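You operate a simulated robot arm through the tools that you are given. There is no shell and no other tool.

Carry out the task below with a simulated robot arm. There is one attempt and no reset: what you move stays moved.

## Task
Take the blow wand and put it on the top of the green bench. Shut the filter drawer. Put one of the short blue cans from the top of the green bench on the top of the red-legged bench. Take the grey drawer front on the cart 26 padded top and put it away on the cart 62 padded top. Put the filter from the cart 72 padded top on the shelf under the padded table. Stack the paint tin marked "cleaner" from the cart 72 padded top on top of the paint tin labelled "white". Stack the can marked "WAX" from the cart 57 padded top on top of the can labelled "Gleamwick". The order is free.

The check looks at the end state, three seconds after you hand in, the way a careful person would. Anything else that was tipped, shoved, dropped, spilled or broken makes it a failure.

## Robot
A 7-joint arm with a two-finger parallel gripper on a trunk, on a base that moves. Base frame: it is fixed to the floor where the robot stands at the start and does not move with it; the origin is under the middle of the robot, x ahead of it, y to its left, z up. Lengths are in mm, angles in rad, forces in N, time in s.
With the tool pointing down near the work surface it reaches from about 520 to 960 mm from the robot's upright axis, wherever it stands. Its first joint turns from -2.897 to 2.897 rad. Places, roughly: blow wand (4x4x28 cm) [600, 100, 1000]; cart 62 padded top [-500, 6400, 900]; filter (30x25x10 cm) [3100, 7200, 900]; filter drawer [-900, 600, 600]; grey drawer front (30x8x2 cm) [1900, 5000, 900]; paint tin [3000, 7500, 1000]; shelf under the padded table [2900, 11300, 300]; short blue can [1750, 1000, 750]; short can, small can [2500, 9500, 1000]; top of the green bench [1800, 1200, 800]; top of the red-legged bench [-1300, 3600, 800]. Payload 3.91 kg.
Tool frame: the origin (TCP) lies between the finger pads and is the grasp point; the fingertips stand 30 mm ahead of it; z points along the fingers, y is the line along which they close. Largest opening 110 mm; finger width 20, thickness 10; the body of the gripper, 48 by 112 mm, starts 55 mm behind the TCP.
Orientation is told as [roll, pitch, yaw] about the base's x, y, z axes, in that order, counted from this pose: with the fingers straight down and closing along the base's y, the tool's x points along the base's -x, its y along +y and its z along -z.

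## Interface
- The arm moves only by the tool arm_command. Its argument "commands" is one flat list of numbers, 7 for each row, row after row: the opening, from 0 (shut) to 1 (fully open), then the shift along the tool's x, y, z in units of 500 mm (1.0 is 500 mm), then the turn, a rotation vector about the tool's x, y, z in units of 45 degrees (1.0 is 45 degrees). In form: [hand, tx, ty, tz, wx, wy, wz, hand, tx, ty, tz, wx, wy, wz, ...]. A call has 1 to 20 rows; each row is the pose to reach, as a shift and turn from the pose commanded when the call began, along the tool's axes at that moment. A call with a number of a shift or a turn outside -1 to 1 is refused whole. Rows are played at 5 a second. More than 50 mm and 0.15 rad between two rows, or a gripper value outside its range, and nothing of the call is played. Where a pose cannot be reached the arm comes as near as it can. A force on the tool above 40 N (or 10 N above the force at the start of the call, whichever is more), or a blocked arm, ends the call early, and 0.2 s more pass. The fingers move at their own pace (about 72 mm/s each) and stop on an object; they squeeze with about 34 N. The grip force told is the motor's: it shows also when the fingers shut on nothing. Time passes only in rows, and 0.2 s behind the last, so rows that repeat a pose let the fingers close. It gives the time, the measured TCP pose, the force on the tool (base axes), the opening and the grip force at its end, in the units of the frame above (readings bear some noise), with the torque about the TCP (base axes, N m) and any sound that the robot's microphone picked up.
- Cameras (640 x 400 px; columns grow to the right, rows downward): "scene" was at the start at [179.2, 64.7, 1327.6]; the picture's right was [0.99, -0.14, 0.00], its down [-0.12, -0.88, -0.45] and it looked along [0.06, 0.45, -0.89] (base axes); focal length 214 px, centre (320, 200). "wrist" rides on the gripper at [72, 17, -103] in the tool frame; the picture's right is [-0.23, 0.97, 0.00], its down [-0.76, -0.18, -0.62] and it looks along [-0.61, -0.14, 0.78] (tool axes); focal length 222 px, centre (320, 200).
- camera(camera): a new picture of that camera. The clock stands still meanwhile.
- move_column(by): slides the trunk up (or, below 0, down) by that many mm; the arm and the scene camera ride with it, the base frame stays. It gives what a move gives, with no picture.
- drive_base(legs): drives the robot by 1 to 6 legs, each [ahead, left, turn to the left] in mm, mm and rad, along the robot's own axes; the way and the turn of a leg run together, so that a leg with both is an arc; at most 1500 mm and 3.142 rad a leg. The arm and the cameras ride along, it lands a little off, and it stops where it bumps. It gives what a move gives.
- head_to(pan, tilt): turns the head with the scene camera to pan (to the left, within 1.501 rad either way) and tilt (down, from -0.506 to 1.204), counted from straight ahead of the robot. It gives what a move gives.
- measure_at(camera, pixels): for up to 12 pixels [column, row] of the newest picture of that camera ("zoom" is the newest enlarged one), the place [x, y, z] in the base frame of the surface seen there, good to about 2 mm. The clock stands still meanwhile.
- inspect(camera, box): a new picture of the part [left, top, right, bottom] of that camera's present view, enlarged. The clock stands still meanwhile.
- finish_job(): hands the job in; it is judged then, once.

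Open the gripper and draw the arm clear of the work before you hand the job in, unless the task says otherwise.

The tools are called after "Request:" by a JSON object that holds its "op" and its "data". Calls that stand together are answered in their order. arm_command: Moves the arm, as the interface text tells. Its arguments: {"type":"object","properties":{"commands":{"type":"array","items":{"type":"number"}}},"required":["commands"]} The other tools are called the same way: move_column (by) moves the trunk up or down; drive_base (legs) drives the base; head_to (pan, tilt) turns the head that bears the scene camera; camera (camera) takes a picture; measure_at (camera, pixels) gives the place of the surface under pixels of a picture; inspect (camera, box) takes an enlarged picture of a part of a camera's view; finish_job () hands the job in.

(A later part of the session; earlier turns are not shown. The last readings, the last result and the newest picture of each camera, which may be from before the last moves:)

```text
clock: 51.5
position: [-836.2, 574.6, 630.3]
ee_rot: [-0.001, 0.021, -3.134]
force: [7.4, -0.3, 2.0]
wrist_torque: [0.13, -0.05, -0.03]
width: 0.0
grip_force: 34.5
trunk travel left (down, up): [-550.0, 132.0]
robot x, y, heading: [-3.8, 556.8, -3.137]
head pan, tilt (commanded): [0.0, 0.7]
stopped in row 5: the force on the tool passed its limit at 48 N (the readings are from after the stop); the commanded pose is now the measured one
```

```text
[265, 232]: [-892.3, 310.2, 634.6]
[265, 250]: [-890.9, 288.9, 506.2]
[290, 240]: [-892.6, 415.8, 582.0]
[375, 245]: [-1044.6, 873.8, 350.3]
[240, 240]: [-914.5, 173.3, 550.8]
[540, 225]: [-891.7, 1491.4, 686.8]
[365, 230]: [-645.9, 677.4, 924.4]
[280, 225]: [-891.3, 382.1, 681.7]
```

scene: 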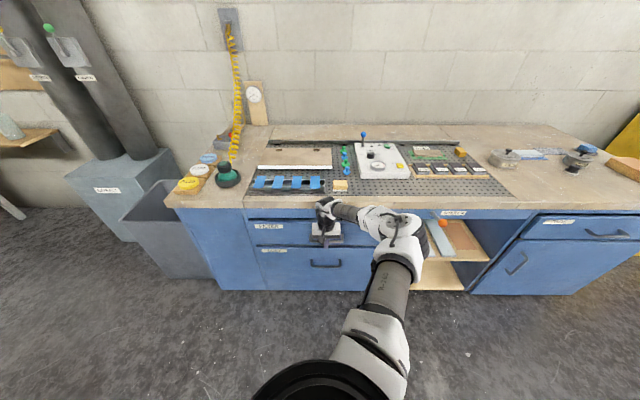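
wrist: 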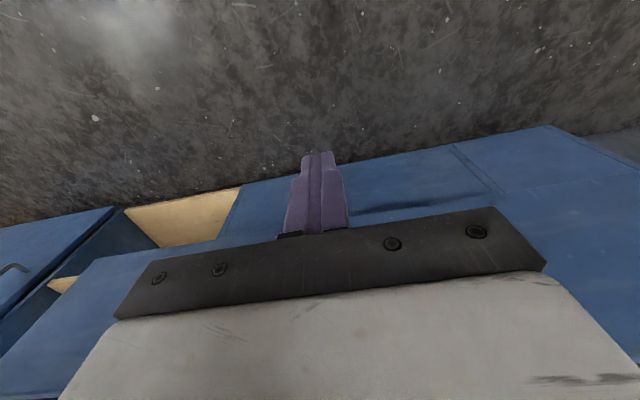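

The drawer front now sits at x≈-892, flush with the other fronts: shut. I back off 240 mm, then raise the arm.

Request:
{"op": "arm_command", "data": {"commands": [0, 0.03, 0, 0, 0, 0.027, 0, 0, 0.1, 0, 0, 0, 0.027, 0, 0, 0.18, 0, 0, 0, 0.027, 0, 0, 0.26, 0, 0, 0, 0.027, 0, 0, 0.34, 0, 0, 0, 0.027, 0, 0, 0.42, 0, 0, 0, 0.027, 0, 0, 0.48, 0, 0, 0, 0.027, 0, 0, 0.48, 0, -0.085, 0, 0.027, 0, 0, 0.48, 0, -0.17, 0, 0.027, 0, 0, 0.48, 0, -0.255, 0, 0.027, 0, 0, 0.48, 0, -0.34, 0, 0.027, 0, 0, 0.48, 0, -0.425, 0, 0.027, 0, 0, 0.48, 0, -0.51, 0, 0.027, 0, 0, 0.48, 0, -0.595, 0, 0.027, 0, 0, 0.48, 0, -0.68, 0, 0.027, 0, 0, 0.48, 0, -0.765, 0, 0.027, 0, 0, 0.48, 0, -0.85, 0, 0.027, 0, 0, 0.48, 0, -0.9, 0, 0.027, 0]}}

Request:
{"op": "camera", "data": {"camera": "scene"}}

Request:
{"op": "measure_at", "data": {"camera": "scene", "pixels": [[265, 232], [290, 240], [265, 250], [280, 225]]}}

```text
clock: 55.2
position: [-604.9, 573.7, 1086.0]
ee_rot: [-0.002, 0.041, -3.134]
force: [0.2, 0.9, 0.4]
wrist_torque: [0.01, 0.01, 0.01]
width: 0.1
grip_force: 34.1
trunk travel left (down, up): [-550.0, 132.0]
robot x, y, heading: [-2.6, 551.7, -3.136]
head pan, tilt (commanded): [0.0, 0.7]
```

```text
taken
```

scene: 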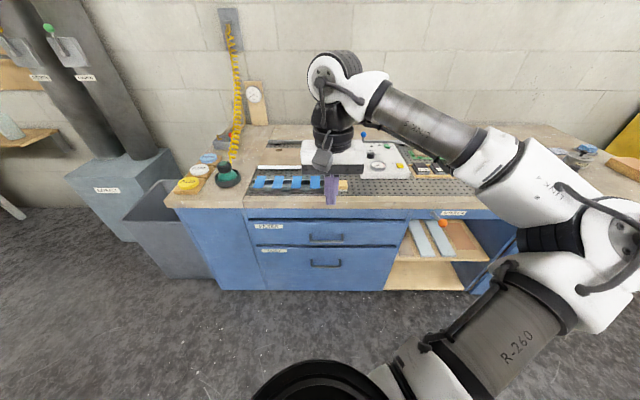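

```text
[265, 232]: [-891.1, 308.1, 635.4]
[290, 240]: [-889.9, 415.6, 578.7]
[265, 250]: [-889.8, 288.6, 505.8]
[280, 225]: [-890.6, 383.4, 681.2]
```

The drawer stays shut. I fix the small pitch error and measure my own body's extent by looking to the sides.

Request:
{"op": "arm_command", "data": {"commands": [0, 0, 0, 0, 0, -0.052, 0]}}

Request:
{"op": "head_to", "data": {"pan": 1.5, "tilt": 0.5}}

Request:
{"op": "camera", "data": {"camera": "scene"}}

Request:
{"op": "measure_at", "data": {"camera": "scene", "pixels": [[20, 240], [200, 240], [300, 240], [400, 250], [300, 300], [100, 350], [450, 320], [500, 390]]}}

Request:
{"op": "head_to", "data": {"pan": -1.5, "tilt": 0.5}}

Request:
{"op": "camera", "data": {"camera": "scene"}}

Request:
{"op": "measure_at", "data": {"camera": "scene", "pixels": [[620, 240], [400, 240], [300, 240], [200, 290], [340, 300], [500, 350], [150, 380], [450, 230]]}}

```text
clock: 55.6
position: [-605.6, 573.6, 1086.3]
ee_rot: [-0.003, -0.002, -3.135]
force: [-0.1, 0.5, -0.7]
wrist_torque: [0.0, -0.01, 0.02]
width: 0.0
grip_force: 33.6
trunk travel left (down, up): [-550.0, 132.0]
robot x, y, heading: [-6.5, 557.4, -3.134]
head pan, tilt (commanded): [0.0, 0.7]
```

```text
clock: 57.2
position: [-605.9, 573.3, 1086.0]
ee_rot: [-0.002, -0.003, -3.134]
force: [0.6, 0.1, -0.1]
wrist_torque: [-0.02, -0.02, 0.02]
width: 0.0
grip_force: 33.9
trunk travel left (down, up): [-550.0, 132.0]
robot x, y, heading: [-2.8, 557.2, -3.131]
head pan, tilt (commanded): [1.499, 0.499]
```

```text
taken
```

scene: 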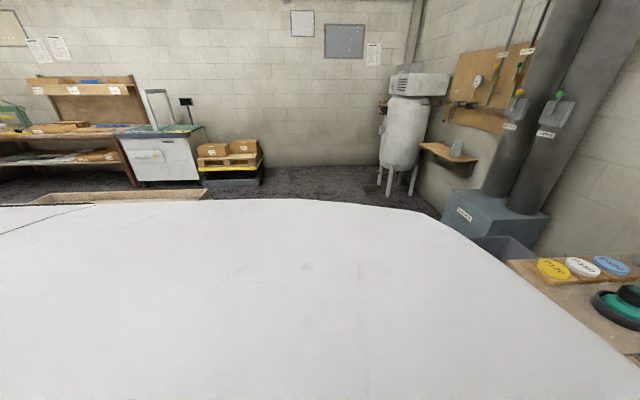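

```text
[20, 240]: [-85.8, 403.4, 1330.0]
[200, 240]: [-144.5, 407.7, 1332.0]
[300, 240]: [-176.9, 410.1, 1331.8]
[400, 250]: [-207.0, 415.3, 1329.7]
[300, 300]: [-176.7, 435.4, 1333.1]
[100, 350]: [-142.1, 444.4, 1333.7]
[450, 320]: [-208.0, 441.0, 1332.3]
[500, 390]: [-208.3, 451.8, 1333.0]
```

```text
clock: 59.9
position: [-605.6, 573.8, 1085.3]
ee_rot: [-0.001, -0.001, -3.134]
force: [-0.5, 0.4, 0.1]
wrist_torque: [0.02, 0.01, 0.0]
width: 0.1
grip_force: 34.3
trunk travel left (down, up): [-550.0, 132.0]
robot x, y, heading: [-8.5, 555.9, -3.134]
head pan, tilt (commanded): [-1.499, 0.499]
```

```text
taken
```

scene: 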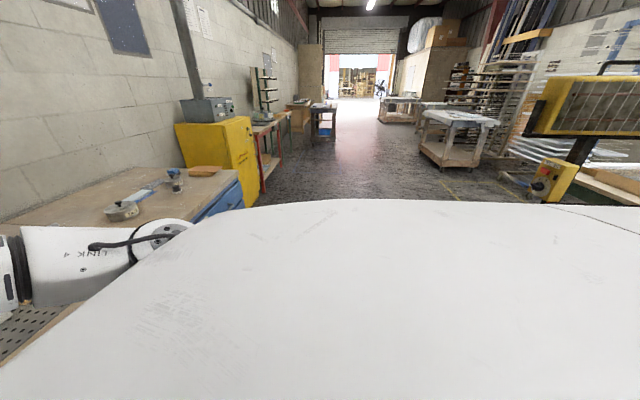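

```text
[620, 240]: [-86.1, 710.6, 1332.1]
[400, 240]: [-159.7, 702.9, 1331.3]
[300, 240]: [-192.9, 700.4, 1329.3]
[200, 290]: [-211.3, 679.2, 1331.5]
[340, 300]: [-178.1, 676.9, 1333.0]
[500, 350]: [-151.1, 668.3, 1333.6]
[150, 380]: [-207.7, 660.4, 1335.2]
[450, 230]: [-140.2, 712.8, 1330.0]
```

My body is slim (about ±160 mm sideways, 205 mm ahead, z up to 1330). I turn right by π so that the arm sweeps away from the wand, ending facing the near table.

Request:
{"op": "drive_base", "data": {"legs": [[0, 0, -1.57], [0, 0, -1.565]]}}

Request:
{"op": "head_to", "data": {"pan": -0.2, "tilt": 0.75}}

Request:
{"op": "camera", "data": {"camera": "scene"}}

```text
clock: 68.1
position: [598.0, 537.4, 1085.7]
ee_rot: [-0.001, -0.002, 0.01]
force: [-0.3, -0.1, 0.7]
wrist_torque: [-0.01, 0.0, 0.03]
width: 0.0
grip_force: 34.1
trunk travel left (down, up): [-550.0, 132.0]
robot x, y, heading: [-6.0, 552.5, 0.007]
head pan, tilt (commanded): [-1.499, 0.499]
```

```text
clock: 69.6
position: [597.6, 538.0, 1085.6]
ee_rot: [-0.001, -0.001, 0.01]
force: [-0.3, -1.1, 0.2]
wrist_torque: [0.04, -0.01, -0.03]
width: 0.0
grip_force: 34.0
trunk travel left (down, up): [-550.0, 132.0]
robot x, y, heading: [-7.8, 557.6, 0.012]
head pan, tilt (commanded): [-0.201, 0.75]
```

```text
taken
```

scene: 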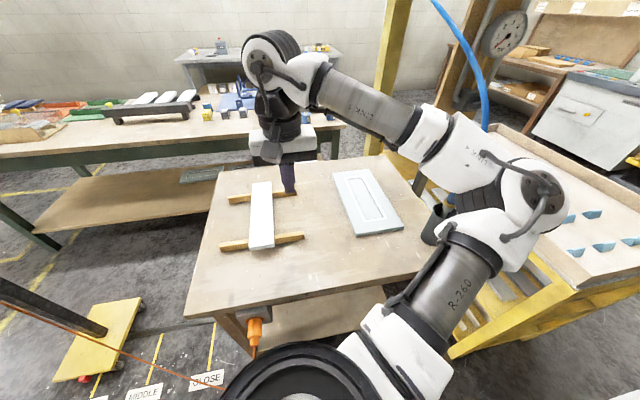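

The elbow is on the right, not far from the wand cup (432,225). I measure the elbow, the cup and the free areas of the table.

Request:
{"op": "measure_at", "data": {"camera": "scene", "pixels": [[540, 200], [520, 165], [432, 210], [440, 200], [470, 200], [335, 175], [370, 168], [403, 225], [358, 237], [250, 250], [303, 235], [280, 195]]}}

Request:
{"op": "measure_at", "data": {"camera": "scene", "pixels": [[235, 198], [225, 247], [185, 315], [410, 275], [425, 185], [320, 165], [220, 175], [330, 200], [320, 275], [380, 260], [400, 190], [410, 205]]}}

```text
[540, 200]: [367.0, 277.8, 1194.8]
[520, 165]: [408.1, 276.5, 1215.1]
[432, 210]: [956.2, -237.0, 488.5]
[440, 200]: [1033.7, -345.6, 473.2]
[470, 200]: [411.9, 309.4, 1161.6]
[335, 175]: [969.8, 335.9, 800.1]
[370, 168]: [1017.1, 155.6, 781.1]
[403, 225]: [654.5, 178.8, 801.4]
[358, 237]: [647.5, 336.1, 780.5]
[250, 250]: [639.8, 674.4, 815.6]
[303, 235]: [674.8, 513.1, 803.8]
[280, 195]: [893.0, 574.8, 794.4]
```

```text
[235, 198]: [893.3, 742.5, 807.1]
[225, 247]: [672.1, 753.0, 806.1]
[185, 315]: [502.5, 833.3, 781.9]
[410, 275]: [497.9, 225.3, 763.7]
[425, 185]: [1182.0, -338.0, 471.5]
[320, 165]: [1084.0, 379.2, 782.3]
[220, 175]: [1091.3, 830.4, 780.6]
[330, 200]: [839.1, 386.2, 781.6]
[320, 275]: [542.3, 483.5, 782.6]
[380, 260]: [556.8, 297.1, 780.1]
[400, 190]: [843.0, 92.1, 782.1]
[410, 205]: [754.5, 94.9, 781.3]
```

The strip y≈345–505 of the table between door panel and sticks is free. I back off to about (-250, 250) to have room for a horizontal approach to the wand.

Request:
{"op": "drive_base", "data": {"legs": [[-245, -305, 0]]}}

Request:
{"op": "head_to", "data": {"pan": -0.15, "tilt": 0.4}}

Request:
{"op": "camera", "data": {"camera": "scene"}}

```text
clock: 72.6
position: [357.5, 227.3, 1085.8]
ee_rot: [-0.001, -0.001, 0.014]
force: [0.2, -0.9, -0.2]
wrist_torque: [0.04, -0.06, 0.01]
width: 0.0
grip_force: 34.4
trunk travel left (down, up): [-550.0, 132.0]
robot x, y, heading: [-240.3, 244.6, 0.015]
head pan, tilt (commanded): [-0.201, 0.75]
```

```text
clock: 73.4
position: [356.8, 226.4, 1084.9]
ee_rot: [-0.001, -0.002, 0.014]
force: [0.6, -0.7, 0.2]
wrist_torque: [0.02, -0.02, -0.01]
width: 0.0
grip_force: 33.8
trunk travel left (down, up): [-550.0, 132.0]
robot x, y, heading: [-245.3, 241.4, 0.016]
head pan, tilt (commanded): [-0.15, 0.4]
```

```text
taken
```

scene: 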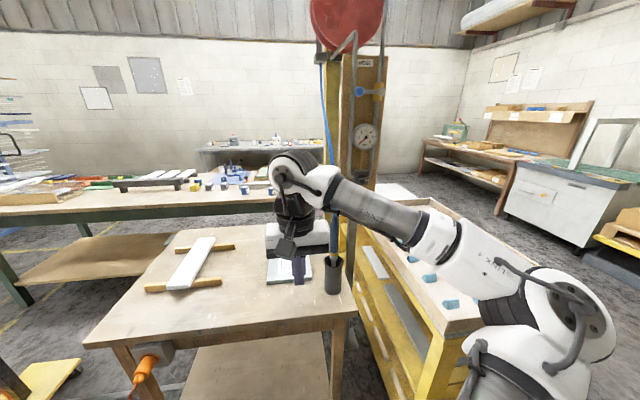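

I zoom on the wand in the cup (333,240) and measure its visible points.

Request:
{"op": "inspect", "data": {"camera": "scene", "box": [280, 180, 400, 300]}}

Request:
{"op": "measure_at", "data": {"camera": "scene", "pixels": [[333, 290], [327, 262], [341, 262], [334, 258], [336, 245], [333, 230], [336, 225], [325, 110], [330, 80], [328, 140]]}}

```text
3.33 times, centred on (340, 240) of scene
```

zoom: 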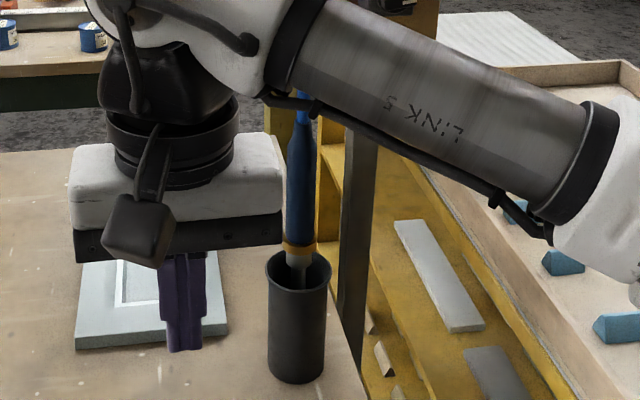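

```text
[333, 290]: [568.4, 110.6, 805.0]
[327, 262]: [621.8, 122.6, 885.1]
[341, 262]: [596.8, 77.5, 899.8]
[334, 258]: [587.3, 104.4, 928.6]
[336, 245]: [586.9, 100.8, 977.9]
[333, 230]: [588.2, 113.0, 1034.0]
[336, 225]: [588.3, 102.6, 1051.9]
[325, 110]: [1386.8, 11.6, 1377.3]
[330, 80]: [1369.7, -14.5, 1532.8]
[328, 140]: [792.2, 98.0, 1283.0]
```

I measure in the zoomed picture along the wand: ring (297,250), handle middle (300,200), handle top (302,130).

Request:
{"op": "measure_at", "data": {"camera": "zoom", "pixels": [[297, 250], [300, 220], [300, 190], [301, 160], [303, 130], [304, 100], [288, 200], [313, 200], [299, 268], [268, 275], [330, 275], [297, 290]]}}

```text
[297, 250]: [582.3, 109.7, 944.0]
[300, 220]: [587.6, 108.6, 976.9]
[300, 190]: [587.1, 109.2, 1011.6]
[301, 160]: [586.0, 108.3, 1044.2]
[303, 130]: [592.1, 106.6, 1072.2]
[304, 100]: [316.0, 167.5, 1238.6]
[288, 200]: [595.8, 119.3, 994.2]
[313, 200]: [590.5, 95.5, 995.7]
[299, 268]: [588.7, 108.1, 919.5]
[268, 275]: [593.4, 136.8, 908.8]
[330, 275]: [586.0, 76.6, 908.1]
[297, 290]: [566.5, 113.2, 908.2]
```

The wand handle's axis is at about (602,108), z 950–1070, vertical; the cup rim is at z≈908. I open the hand, move 120 mm forward, and pitch the tool half way towards horizontal.

Request:
{"op": "arm_command", "data": {"commands": [1, -0.08, 0, 0, 0, 0, 0, 1, -0.16, 0, 0, 0, 0, 0, 1, -0.24, 0, 0, 0, 0, 0, 1, -0.24, 0, 0, 0, -0.17, 0, 1, -0.24, 0, 0, 0, -0.34, 0, 1, -0.24, 0, 0, 0, -0.51, 0, 1, -0.24, 0, 0, 0, -0.68, 0, 1, -0.24, 0, 0, 0, -0.85, 0, 1, -0.24, 0, 0, 0, -1.0, 0]}}

Request:
{"op": "camera", "data": {"camera": "scene"}}

```text
clock: 75.4
position: [476.6, 226.9, 1085.1]
ee_rot: [-0.002, -0.788, 0.016]
force: [0.8, 0.2, -0.4]
wrist_torque: [0.02, -0.02, 0.0]
width: 109.7
grip_force: 0.1
trunk travel left (down, up): [-550.0, 132.0]
robot x, y, heading: [-240.7, 241.9, 0.013]
head pan, tilt (commanded): [-0.15, 0.4]
```

```text
taken
```

scene: 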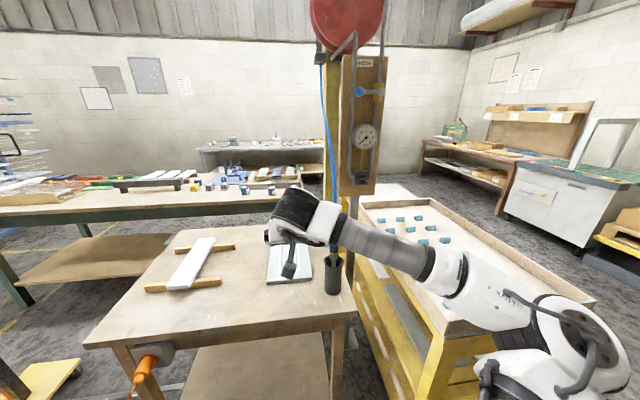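

Half way, the arm follows. I complete the pitch to horizontal.

Request:
{"op": "arm_command", "data": {"commands": [1, 0, 0, 0, 0, -0.17, 0, 1, 0, 0, 0, 0, -0.34, 0, 1, 0, 0, 0, 0, -0.51, 0, 1, 0, 0, 0, 0, -0.68, 0, 1, 0, 0, 0, 0, -0.85, 0, 1, 0, 0, 0, 0, -1.0, 0]}}

Request:
{"op": "camera", "data": {"camera": "scene"}}

Request:
{"op": "camera", "data": {"camera": "wrist"}}

```text
clock: 76.8
position: [476.3, 227.9, 1085.1]
ee_rot: [-0.024, -1.514, 0.041]
force: [-0.2, 0.2, -0.2]
wrist_torque: [-0.06, 0.02, 0.04]
width: 109.9
grip_force: 0.0
out of reach, approached as far as the arm can: row 6
trunk travel left (down, up): [-550.0, 132.0]
robot x, y, heading: [-244.2, 241.0, 0.01]
head pan, tilt (commanded): [-0.15, 0.4]
```

```text
taken
```

scene: 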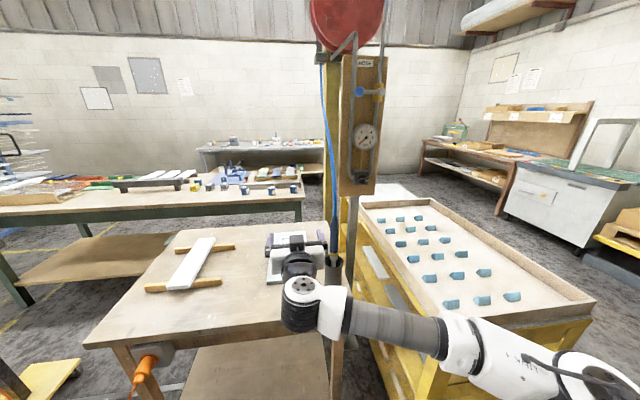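

```text
taken
```

wrist: 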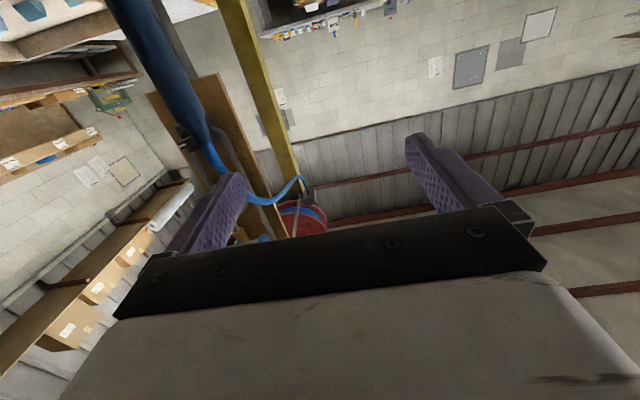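

Nearly horizontal (pitch -1.514). I now shift to y≈108 and z≈1010, still 110 mm short of the wand, and correct the pitch a little.

Request:
{"op": "arm_command", "data": {"commands": [1, 0.038, -0.06, 0.004, 0, 0, 0, 1, 0.075, -0.12, 0.008, 0, -0.03, 0, 1, 0.113, -0.18, 0.008, 0, -0.05, 0, 1, 0.15, -0.238, 0.008, 0, -0.07, 0]}}

Request:
{"op": "camera", "data": {"camera": "scene"}}

Request:
{"op": "camera", "data": {"camera": "wrist"}}

```text
clock: 77.8
position: [478.1, 110.0, 1010.1]
ee_rot: [-0.951, -1.57, 0.965]
force: [-0.3, 1.1, -0.1]
wrist_torque: [0.0, -0.01, 0.01]
width: 110.1
grip_force: 0.1
trunk travel left (down, up): [-550.0, 132.0]
robot x, y, heading: [-243.2, 242.2, 0.014]
head pan, tilt (commanded): [-0.15, 0.4]
```

```text
taken
```

scene: 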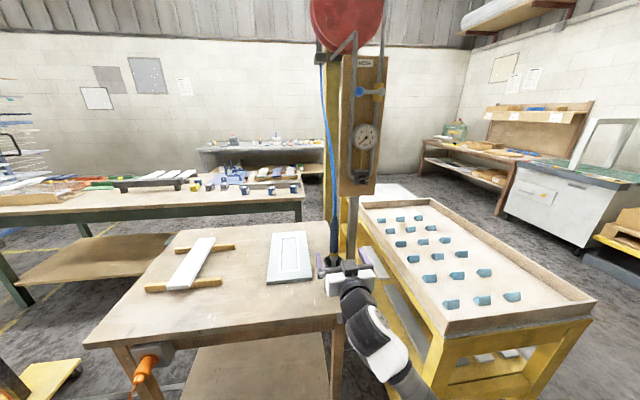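

```text
taken
```

wrist: 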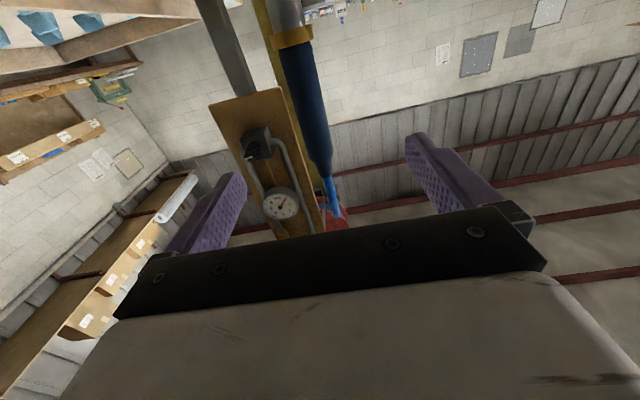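

The wand is centred between the open fingers in the wrist picture (300,110). I go forward 112 mm and close the hand on the handle.

Request:
{"op": "arm_command", "data": {"commands": [1, 0, 0, 0.06, 0, 0, 0, 1, 0, 0, 0.12, 0, 0, 0, 1, 0, 0, 0.18, 0, 0, 0, 1, 0, -0.002, 0.224, 0, 0, 0, 1, 0, -0.002, 0.224, 0, 0, 0]}}

Request:
{"op": "camera", "data": {"camera": "wrist"}}

Request:
{"op": "inspect", "data": {"camera": "scene", "box": [280, 180, 420, 300]}}

```text
clock: 79.0
position: [590.6, 111.8, 1010.8]
ee_rot: [-0.655, -1.571, 0.67]
force: [0.8, 0.9, 0.4]
wrist_torque: [0.02, 0.04, 0.02]
width: 109.8
grip_force: 0.0
trunk travel left (down, up): [-550.0, 132.0]
robot x, y, heading: [-244.4, 241.1, 0.017]
head pan, tilt (commanded): [-0.15, 0.4]
```

```text
taken
```

wrist: 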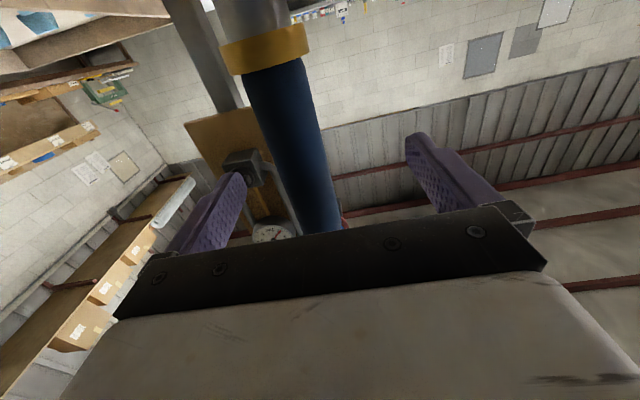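

```text
3.33 times, centred on (350, 240) of scene
```

zoom: 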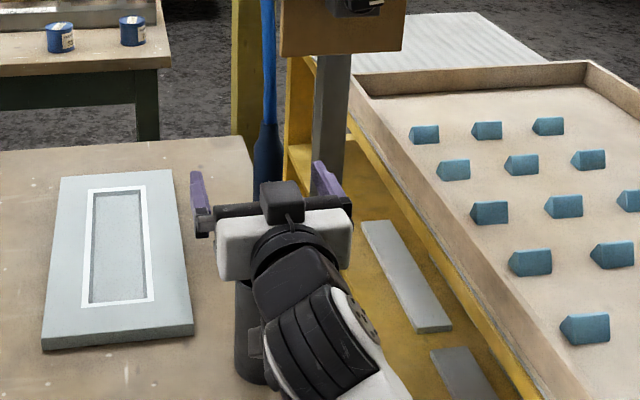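

The handle sits between the fingers. I close the hand.

Request:
{"op": "arm_command", "data": {"commands": [0, 0, 0, 0, 0, 0, 0, 0, 0, 0, 0, 0, 0, 0, 0, 0, 0, 0, 0, 0, 0, 0, 0, 0, 0, 0, 0, 0, 0, 0, 0, 0, 0, 0, 0]}}

Request:
{"op": "camera", "data": {"camera": "wrist"}}

```text
clock: 80.2
position: [589.4, 111.8, 1009.4]
ee_rot: [-0.68, -1.568, 0.696]
force: [0.4, -0.1, 0.0]
wrist_torque: [0.01, 0.0, 0.03]
width: 27.0
grip_force: 34.0
trunk travel left (down, up): [-550.0, 132.0]
robot x, y, heading: [-242.2, 241.7, 0.012]
head pan, tilt (commanded): [-0.15, 0.4]
```

```text
taken
```

wrist: 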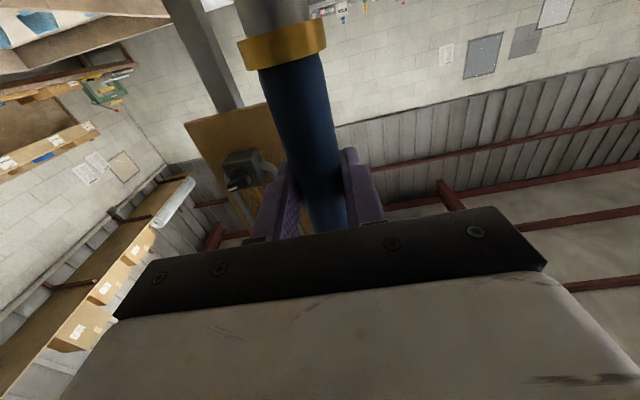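

Gripped at width 27 mm. I lift straight up 150 mm (−tool x) to clear the cup.

Request:
{"op": "arm_command", "data": {"commands": [0, -0.05, 0, 0, 0, 0, 0, 0, -0.1, 0, 0, 0, 0, 0, 0, -0.15, 0, 0, 0, 0, 0, 0, -0.2, 0, 0, 0, 0, 0, 0, -0.25, 0, 0, 0, 0, 0, 0, -0.3, 0, 0, 0, 0, 0]}}

Request:
{"op": "camera", "data": {"camera": "wrist"}}

Request:
{"op": "camera", "data": {"camera": "scene"}}

```text
clock: 81.6
position: [592.3, 110.6, 1161.9]
ee_rot: [-0.327, -1.567, 0.343]
force: [0.0, 0.1, -2.4]
wrist_torque: [0.0, 0.01, -0.01]
width: 27.0
grip_force: 34.5
trunk travel left (down, up): [-550.0, 132.0]
robot x, y, heading: [-245.1, 242.9, 0.009]
head pan, tilt (commanded): [-0.15, 0.4]
```

```text
taken
```

wrist: 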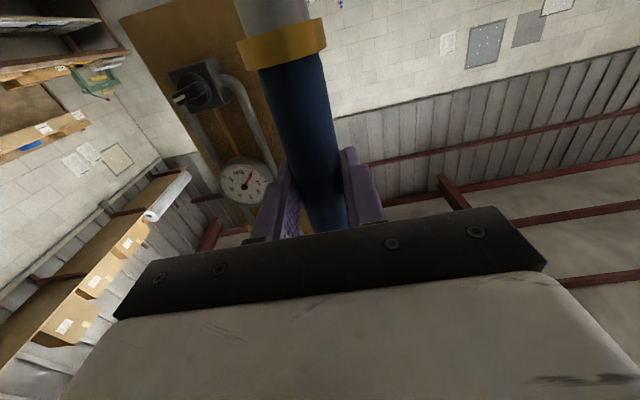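

```text
taken
```

scene: 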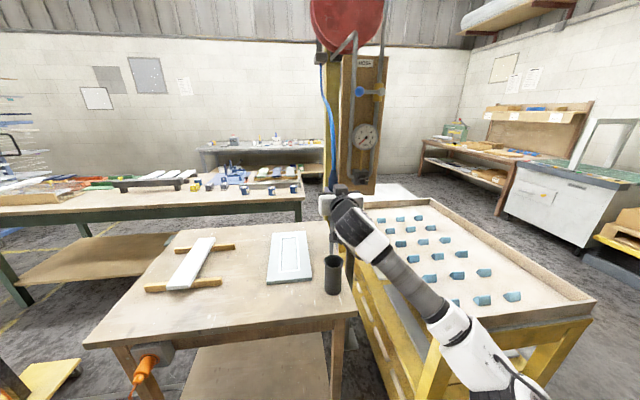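

I check the zoomed view for the nozzle end relative to the cup rim.

Request:
{"op": "inspect", "data": {"camera": "scene", "box": [270, 160, 400, 300]}}

```text
2.86 times, centred on (335, 230) of scene
```

zoom: 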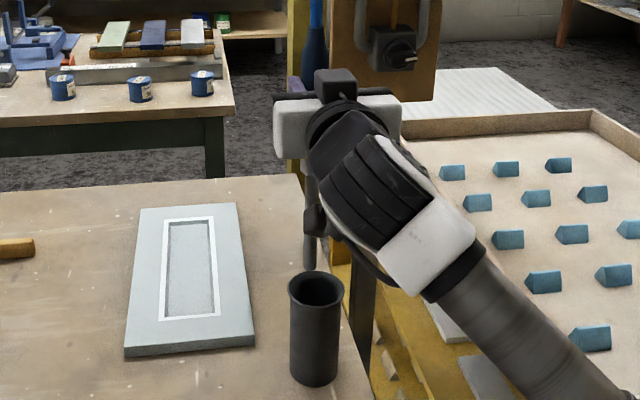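

The nozzle (309,262) seems just above the cup; I measure its tip.

Request:
{"op": "measure_at", "data": {"camera": "zoom", "pixels": [[309, 240], [309, 258], [309, 266], [310, 275], [290, 280], [342, 283]]}}

```text
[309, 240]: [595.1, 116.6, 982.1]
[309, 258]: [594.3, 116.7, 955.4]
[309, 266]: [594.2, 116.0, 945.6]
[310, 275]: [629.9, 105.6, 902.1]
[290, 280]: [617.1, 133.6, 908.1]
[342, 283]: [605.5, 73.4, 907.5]
```

The nozzle tip is at z≈943, clear of the rim (908). I raise 40 mm more, then move left 150 mm.

Request:
{"op": "arm_command", "data": {"commands": [0, -0.04, 0, 0, 0, 0, 0, 0, -0.09, 0, 0, 0, 0, 0, 0, -0.09, 0.07, 0, 0, 0, 0, 0, -0.09, 0.14, 0, 0, 0, 0, 0, -0.09, 0.21, 0, 0, 0, 0, 0, -0.09, 0.28, 0, 0, 0, 0]}}

Request:
{"op": "camera", "data": {"camera": "scene"}}

```text
clock: 83.0
position: [591.3, 251.9, 1206.2]
ee_rot: [-0.706, -1.567, 0.718]
force: [-0.8, 0.3, -1.7]
wrist_torque: [0.03, 0.05, 0.02]
width: 27.1
grip_force: 33.9
trunk travel left (down, up): [-550.0, 132.0]
robot x, y, heading: [-242.3, 245.3, 0.014]
head pan, tilt (commanded): [-0.15, 0.4]
```

```text
taken
```

scene: 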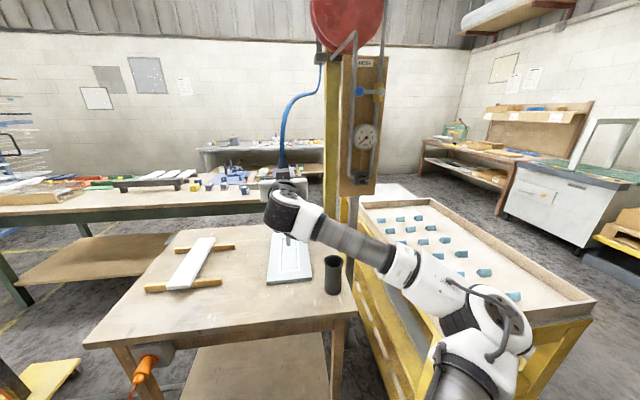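

The hose follows with slack. I pitch the tool down by 90° in two calls to bring the wand horizontal.

Request:
{"op": "arm_command", "data": {"commands": [0, 0, 0, 0, 0, 0.17, 0, 0, 0, 0, 0, 0, 0.34, 0, 0, 0, 0, 0, 0, 0.51, 0, 0, 0, 0, 0, 0, 0.68, 0, 0, 0, 0, 0, 0, 0.85, 0, 0, 0, 0, 0, 0, 1.0, 0]}}

Request:
{"op": "arm_command", "data": {"commands": [0, 0, 0, 0, 0, 0.17, 0, 0, 0, 0, 0, 0, 0.34, 0, 0, 0, 0, 0, 0, 0.51, 0, 0, 0, 0, 0, 0, 0.68, 0, 0, 0, 0, 0, 0, 0.85, 0, 0, 0, 0, 0, 0, 1.0, 0]}}

Request:
{"op": "camera", "data": {"camera": "scene"}}

Request:
{"op": "camera", "data": {"camera": "wrist"}}

```text
clock: 84.4
position: [589.5, 250.8, 1204.6]
ee_rot: [-0.003, -0.782, 0.017]
force: [-0.8, -0.1, -1.7]
wrist_torque: [0.02, -0.09, 0.01]
width: 27.2
grip_force: 33.9
trunk travel left (down, up): [-550.0, 132.0]
robot x, y, heading: [-246.5, 239.1, 0.018]
head pan, tilt (commanded): [-0.15, 0.4]
```

```text
clock: 85.8
position: [588.0, 250.2, 1197.8]
ee_rot: [0.0, 0.002, 0.016]
force: [0.8, -0.2, -2.1]
wrist_torque: [0.03, -0.1, -0.01]
width: 26.9
grip_force: 34.1
out of reach, approached as far as the arm can: row 6
trunk travel left (down, up): [-550.0, 132.0]
robot x, y, heading: [-246.2, 244.5, 0.014]
head pan, tilt (commanded): [-0.15, 0.4]
```

```text
taken
```

scene: 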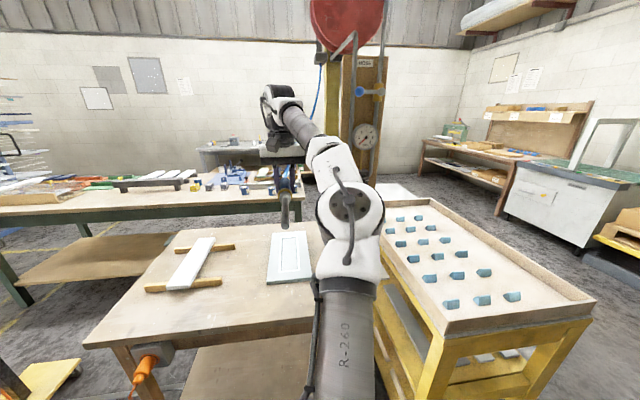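

```text
taken
```

wrist: 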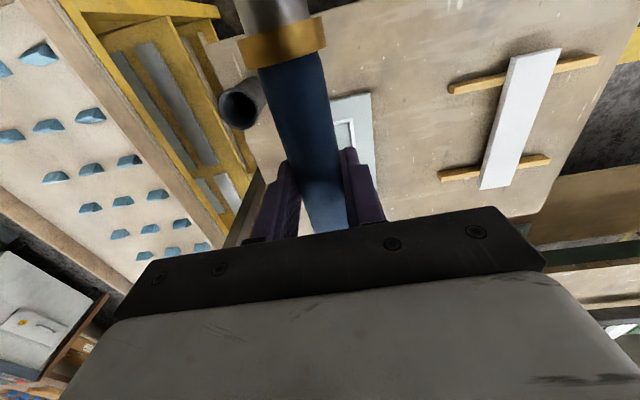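

The wand is horizontal under the gripper with its nozzle towards me. I drive 300 ahead and 185 left so the tool comes above the free strip of the table.

Request:
{"op": "drive_base", "data": {"legs": [[300, 180, 0]]}}

Request:
{"op": "camera", "data": {"camera": "scene"}}

```text
clock: 88.1
position: [885.5, 431.5, 1196.8]
ee_rot: [0.0, -0.002, 0.012]
force: [-0.8, 0.1, -2.0]
wrist_torque: [0.0, -0.16, -0.03]
width: 27.2
grip_force: 34.4
trunk travel left (down, up): [-550.0, 132.0]
robot x, y, heading: [52.7, 425.0, 0.014]
head pan, tilt (commanded): [-0.15, 0.4]
```

```text
taken
```

scene: 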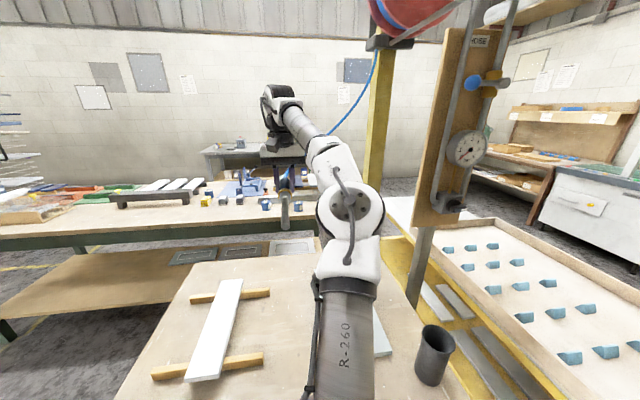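

I lower the wand towards the table strip, first to z≈835.

Request:
{"op": "arm_command", "data": {"commands": [0, 0, 0, 0.08, 0, 0, 0, 0, 0, 0, 0.16, 0, 0, 0, 0, 0, 0, 0.24, 0, 0, 0, 0, 0, 0, 0.32, 0, 0, 0, 0, 0, 0, 0.4, 0, 0, 0, 0, 0, 0, 0.48, 0, 0, 0, 0, 0, 0, 0.56, 0, 0, 0, 0, 0, 0, 0.64, 0, 0, 0, 0, 0, 0, 0.69, 0, 0, 0, 0, 0, 0, 0.724, 0, 0, 0]}}

Request:
{"op": "camera", "data": {"camera": "scene"}}

Request:
{"op": "camera", "data": {"camera": "wrist"}}

```text
clock: 90.3
position: [884.1, 431.0, 834.7]
ee_rot: [0.0, -0.001, 0.011]
force: [-0.4, -0.1, -2.6]
wrist_torque: [0.0, -0.15, 0.04]
width: 27.0
grip_force: 34.1
trunk travel left (down, up): [-550.0, 132.0]
robot x, y, heading: [51.8, 423.9, 0.013]
head pan, tilt (commanded): [-0.15, 0.4]
```

```text
taken
```

scene: 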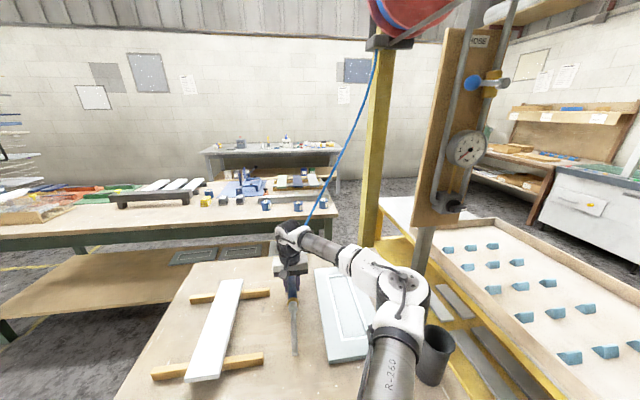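

```text
taken
```

wrist: 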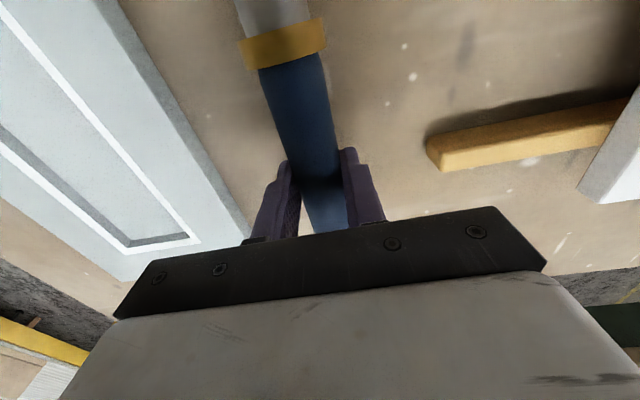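

The wand is a few cm above the table. I check the elbow height against the cup before the last centimetres.

Request:
{"op": "measure_at", "data": {"camera": "scene", "pixels": [[400, 280], [425, 305], [390, 380], [436, 340], [294, 340], [293, 300], [305, 225], [377, 50], [372, 75], [350, 130]]}}

```text
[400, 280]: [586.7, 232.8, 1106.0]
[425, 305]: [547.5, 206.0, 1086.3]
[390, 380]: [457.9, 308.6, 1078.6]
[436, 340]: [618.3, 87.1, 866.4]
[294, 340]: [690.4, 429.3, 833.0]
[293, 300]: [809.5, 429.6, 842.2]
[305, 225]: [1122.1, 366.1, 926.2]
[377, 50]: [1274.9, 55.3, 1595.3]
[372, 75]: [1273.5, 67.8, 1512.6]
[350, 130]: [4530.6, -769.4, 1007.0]
```

Elbow is well above the cup. I lower the last 19 mm and open the hand half way.

Request:
{"op": "arm_command", "data": {"commands": [0, 0, 0, 0.02, 0, 0, 0, 0, 0, 0, 0.036, 0, 0, 0, 0, 0, 0, 0.036, 0, 0, 0]}}

Request:
{"op": "camera", "data": {"camera": "wrist"}}

```text
clock: 91.1
position: [885.0, 431.2, 817.1]
ee_rot: [0.002, -0.002, 0.011]
force: [0.4, -0.2, -1.5]
wrist_torque: [0.0, -0.14, 0.01]
width: 26.9
grip_force: 34.0
trunk travel left (down, up): [-550.0, 132.0]
robot x, y, heading: [50.9, 417.3, 0.007]
head pan, tilt (commanded): [-0.15, 0.4]
```

```text
taken
```

wrist: 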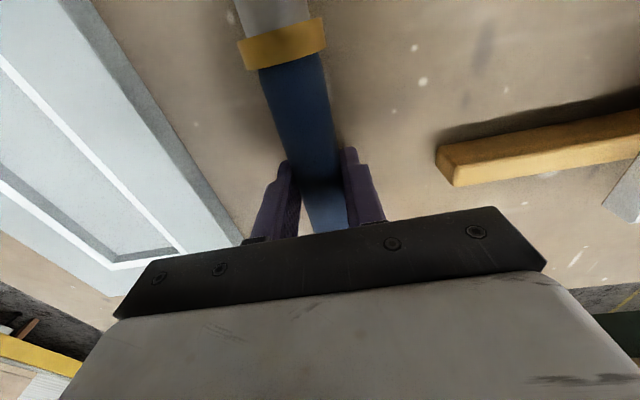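

Still hanging free (torque -0.14). I lower 4 mm more, then open slowly to about half.

Request:
{"op": "arm_command", "data": {"commands": [0, 0, 0, 0.008, 0, 0, 0, 0, 0, 0, 0.008, 0, 0, 0, 0.3, 0, 0, 0.008, 0, 0, 0, 0.4, 0, 0, 0.008, 0, 0, 0, 0.5, 0, 0, 0.008, 0, 0, 0, 0.6, 0, 0, 0.008, 0, 0, 0, 0.6, 0, 0, 0.008, 0, 0, 0]}}

Request:
{"op": "camera", "data": {"camera": "wrist"}}

Request:
{"op": "camera", "data": {"camera": "scene"}}

```text
clock: 92.7
position: [884.6, 430.2, 814.1]
ee_rot: [0.0, -0.001, 0.011]
force: [-0.1, 0.3, -0.2]
wrist_torque: [-0.03, 0.01, 0.0]
width: 65.8
grip_force: 0.0
trunk travel left (down, up): [-550.0, 132.0]
robot x, y, heading: [50.8, 422.9, 0.015]
head pan, tilt (commanded): [-0.15, 0.4]
```

```text
taken
```

wrist: 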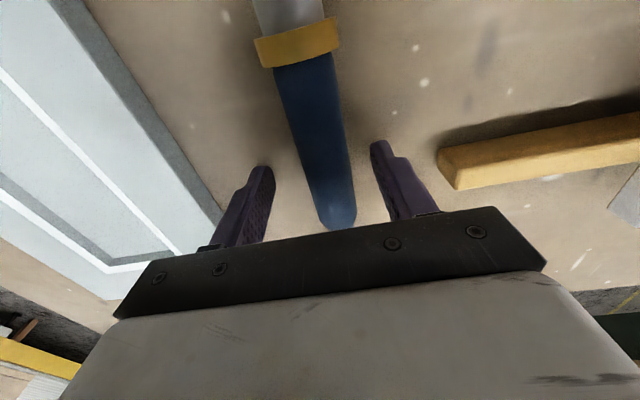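

```text
taken
```

scene: 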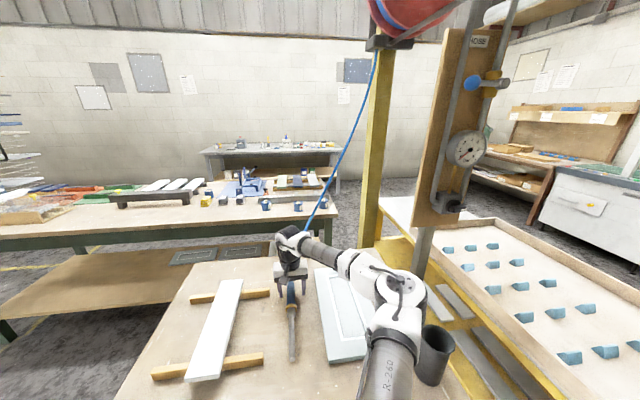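

The wand rests on the table between the fingers. I raise the tool straight up by 300 mm and check that it stays.

Request:
{"op": "arm_command", "data": {"commands": [0.6, 0, 0, -0.03, 0, 0, 0, 0.6, 0, 0, -0.08, 0, 0, 0, 0.6, 0, 0, -0.16, 0, 0, 0, 0.6, 0, 0, -0.24, 0, 0, 0, 0.6, 0, 0, -0.32, 0, 0, 0, 0.6, 0, 0, -0.4, 0, 0, 0, 0.6, 0, 0, -0.48, 0, 0, 0, 0.6, 0, 0, -0.56, 0, 0, 0, 0.6, 0, 0, -0.62, 0, 0, 0]}}

Request:
{"op": "camera", "data": {"camera": "wrist"}}

Request:
{"op": "camera", "data": {"camera": "scene"}}

```text
clock: 94.7
position: [884.3, 433.1, 1122.7]
ee_rot: [-0.001, -0.002, 0.011]
force: [-0.6, 0.8, 0.9]
wrist_torque: [-0.01, 0.01, -0.01]
width: 65.9
grip_force: 0.1
trunk travel left (down, up): [-550.0, 132.0]
robot x, y, heading: [51.1, 421.7, 0.006]
head pan, tilt (commanded): [-0.15, 0.4]
```

```text
taken
```

wrist: 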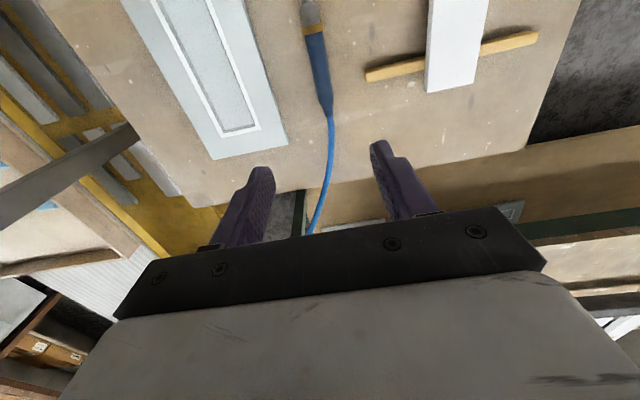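

```text
taken
```

scene: 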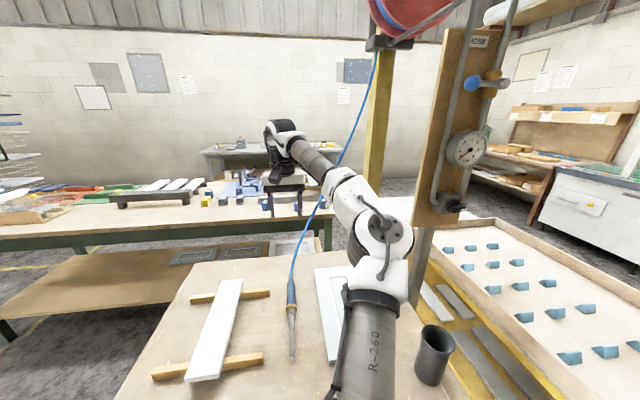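

The wand lies still at the table's free strip, with the hose leading up to the reel at (1275,55,1600). I back off and drive towards the hall's open part, turning to face +y.

Request:
{"op": "drive_base", "data": {"legs": [[-220, 0, 0], [0, 0, 1.56], [1000, 0, 0]]}}

Request:
{"op": "head_to", "data": {"pan": -0.6, "tilt": 0.4}}

Request:
{"op": "camera", "data": {"camera": "scene"}}

```text
clock: 105.0
position: [-151.9, 2251.7, 1123.3]
ee_rot: [0.0, -0.003, 1.563]
force: [-0.6, 0.2, -0.2]
wrist_torque: [-0.01, 0.01, 0.02]
width: 66.0
grip_force: 0.1
trunk travel left (down, up): [-550.0, 132.0]
robot x, y, heading: [-160.2, 1421.6, 1.564]
head pan, tilt (commanded): [-0.15, 0.4]
```

```text
clock: 105.9
position: [-151.7, 2252.9, 1121.8]
ee_rot: [-0.001, -0.001, 1.564]
force: [0.2, -0.3, -0.2]
wrist_torque: [0.01, -0.01, 0.0]
width: 65.9
grip_force: 0.0
trunk travel left (down, up): [-550.0, 132.0]
robot x, y, heading: [-160.5, 1419.6, 1.565]
head pan, tilt (commanded): [-0.6, 0.4]
```

```text
taken
```

scene: 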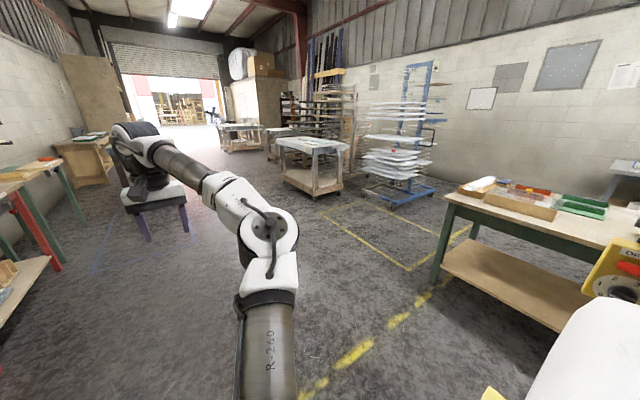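

The hall is open here. I drive on to y≈2650 and turn to look back at the heater from the north.

Request:
{"op": "drive_base", "data": {"legs": [[1230, 0, 0], [0, 0, -1.57], [0, 0, -1.57]]}}

Request:
{"op": "head_to", "data": {"pan": 0.7, "tilt": 0.4}}

Request:
{"op": "camera", "data": {"camera": "scene"}}

```text
clock: 120.1
position: [-142.0, 1836.2, 1122.5]
ee_rot: [0.0, -0.003, -1.543]
force: [0.2, -0.1, 0.0]
wrist_torque: [-0.04, 0.02, 0.0]
width: 66.0
grip_force: 0.0
trunk travel left (down, up): [-550.0, 132.0]
robot x, y, heading: [-168.8, 2668.3, -1.549]
head pan, tilt (commanded): [-0.6, 0.4]
```

```text
clock: 121.5
position: [-142.3, 1836.0, 1122.6]
ee_rot: [0.0, -0.001, -1.543]
force: [-0.4, 1.2, -0.2]
wrist_torque: [0.03, 0.0, 0.0]
width: 66.2
grip_force: 0.1
trunk travel left (down, up): [-550.0, 132.0]
robot x, y, heading: [-164.2, 2669.5, -1.542]
head pan, tilt (commanded): [0.7, 0.4]
```

```text
taken
```

scene: 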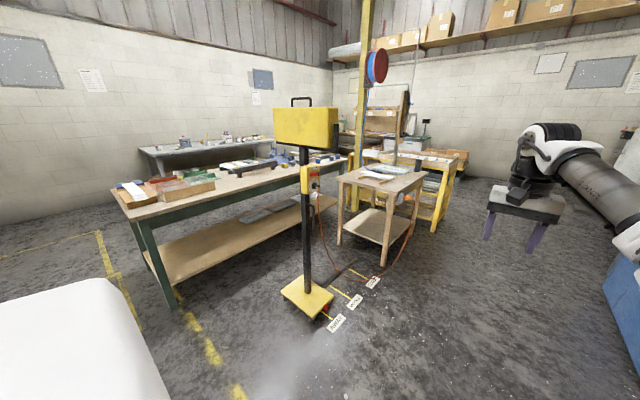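

I measure the heater's base corners (282,292),(310,320),(333,297), head ends, and bench legs from this side.

Request:
{"op": "measure_at", "data": {"camera": "scene", "pixels": [[283, 292], [310, 319], [333, 296], [308, 280], [275, 115], [330, 112], [337, 112], [276, 140], [334, 148], [302, 99], [306, 240], [316, 190]]}}

Request:
{"op": "measure_at", "data": {"camera": "scene", "pixels": [[112, 190], [170, 300], [140, 230], [230, 190], [320, 250], [340, 262], [370, 290], [390, 170], [340, 178], [190, 185], [165, 270], [355, 155]]}}

```text
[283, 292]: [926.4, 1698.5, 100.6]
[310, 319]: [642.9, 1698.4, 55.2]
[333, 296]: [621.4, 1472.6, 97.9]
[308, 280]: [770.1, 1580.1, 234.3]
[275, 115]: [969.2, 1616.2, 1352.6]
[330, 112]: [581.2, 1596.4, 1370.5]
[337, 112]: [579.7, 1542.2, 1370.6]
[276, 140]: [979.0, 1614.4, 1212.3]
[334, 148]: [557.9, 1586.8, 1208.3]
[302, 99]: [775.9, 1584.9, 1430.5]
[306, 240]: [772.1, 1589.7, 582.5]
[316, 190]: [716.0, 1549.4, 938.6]
```

```text
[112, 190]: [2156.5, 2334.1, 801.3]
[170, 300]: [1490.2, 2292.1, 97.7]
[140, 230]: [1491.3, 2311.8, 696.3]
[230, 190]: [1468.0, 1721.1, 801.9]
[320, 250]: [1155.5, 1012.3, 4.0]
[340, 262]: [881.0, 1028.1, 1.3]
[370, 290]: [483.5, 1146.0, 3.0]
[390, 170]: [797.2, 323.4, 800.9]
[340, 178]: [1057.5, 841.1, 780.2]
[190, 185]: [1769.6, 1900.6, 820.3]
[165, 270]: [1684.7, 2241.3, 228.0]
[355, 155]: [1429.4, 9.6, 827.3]
```

Heater base spans x≈610–930, y≈1470–1700; bench front edge x≈1450. I will pass at x≈1195 facing -y with the trunk lowered under the heater head. First straighten the heading and strafe left to x≈1195.

Request:
{"op": "drive_base", "data": {"legs": [[0, 0, -0.028], [0, 1365, 0]]}}

Request:
{"op": "head_to", "data": {"pan": 0.0, "tilt": 0.6}}

Request:
{"op": "camera", "data": {"camera": "scene"}}

```text
clock: 132.8
position: [1184.9, 1816.1, 1123.9]
ee_rot: [0.0, -0.002, -1.598]
force: [-0.2, 0.3, 0.2]
wrist_torque: [-0.02, 0.0, 0.03]
width: 66.3
grip_force: 0.2
trunk travel left (down, up): [-550.0, 132.0]
robot x, y, heading: [1211.1, 2646.1, -1.599]
head pan, tilt (commanded): [0.7, 0.4]
```

```text
clock: 133.8
position: [1185.1, 1816.4, 1122.5]
ee_rot: [0.0, -0.002, -1.599]
force: [-0.9, -0.1, 0.4]
wrist_torque: [-0.02, 0.0, -0.02]
width: 65.9
grip_force: 0.0
trunk travel left (down, up): [-550.0, 132.0]
robot x, y, heading: [1208.1, 2645.2, -1.601]
head pan, tilt (commanded): [0.0, 0.6]
```

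```text
taken
```

scene: 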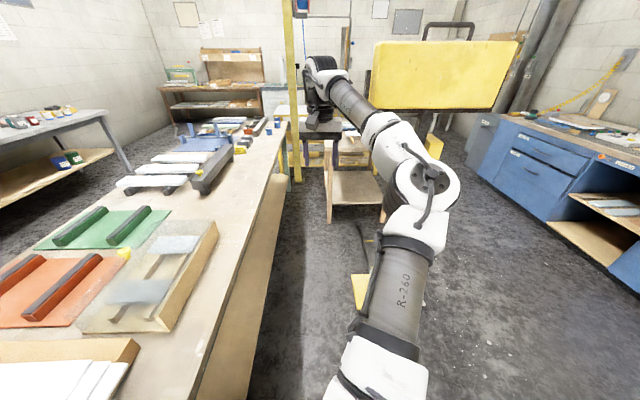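

I straighten by +0.03 rad and lower the trunk 270 mm, then measure the heater's head from here.

Request:
{"op": "drive_base", "data": {"legs": [[0, 0, 0.03]]}}

Request:
{"op": "move_column", "data": {"by": -270}}

Request:
{"op": "camera", "data": {"camera": "scene"}}

```text
clock: 134.6
position: [1210.4, 1814.9, 1123.4]
ee_rot: [0.0, -0.001, -1.57]
force: [0.5, 0.2, 0.8]
wrist_torque: [0.0, 0.0, -0.02]
width: 66.0
grip_force: 0.1
trunk travel left (down, up): [-550.0, 132.0]
robot x, y, heading: [1213.5, 2643.4, -1.572]
head pan, tilt (commanded): [0.0, 0.6]
```

```text
clock: 137.3
position: [1208.7, 1814.8, 852.1]
ee_rot: [0.001, -0.003, -1.568]
force: [-0.5, 0.2, 0.0]
wrist_torque: [0.02, -0.01, 0.0]
width: 66.1
grip_force: 0.1
trunk travel left (down, up): [-280.0, 402.0]
robot x, y, heading: [1206.0, 2649.9, -1.573]
head pan, tilt (commanded): [0.0, 0.6]
```

```text
taken
```

scene: 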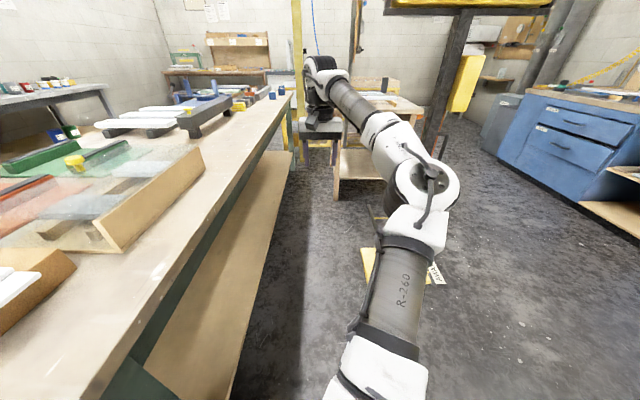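

The head is now below the heater. I drive ahead 450 mm and check.

Request:
{"op": "drive_base", "data": {"legs": [[450, 0, 0]]}}

Request:
{"op": "camera", "data": {"camera": "scene"}}

```text
clock: 139.0
position: [1222.1, 1664.0, 851.6]
ee_rot: [0.0, 0.0, -1.545]
force: [-0.3, 0.3, 0.1]
wrist_torque: [-0.04, 0.01, 0.03]
width: 66.1
grip_force: 0.1
trunk travel left (down, up): [-280.0, 402.0]
robot x, y, heading: [1206.7, 2496.0, -1.552]
head pan, tilt (commanded): [0.0, 0.6]
stopped in leg 1: the robot was blocked; the commanded pose is now the measured one
```

```text
taken
```

scene: 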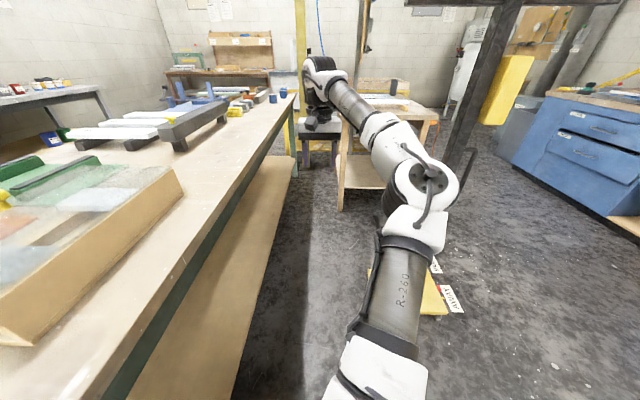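

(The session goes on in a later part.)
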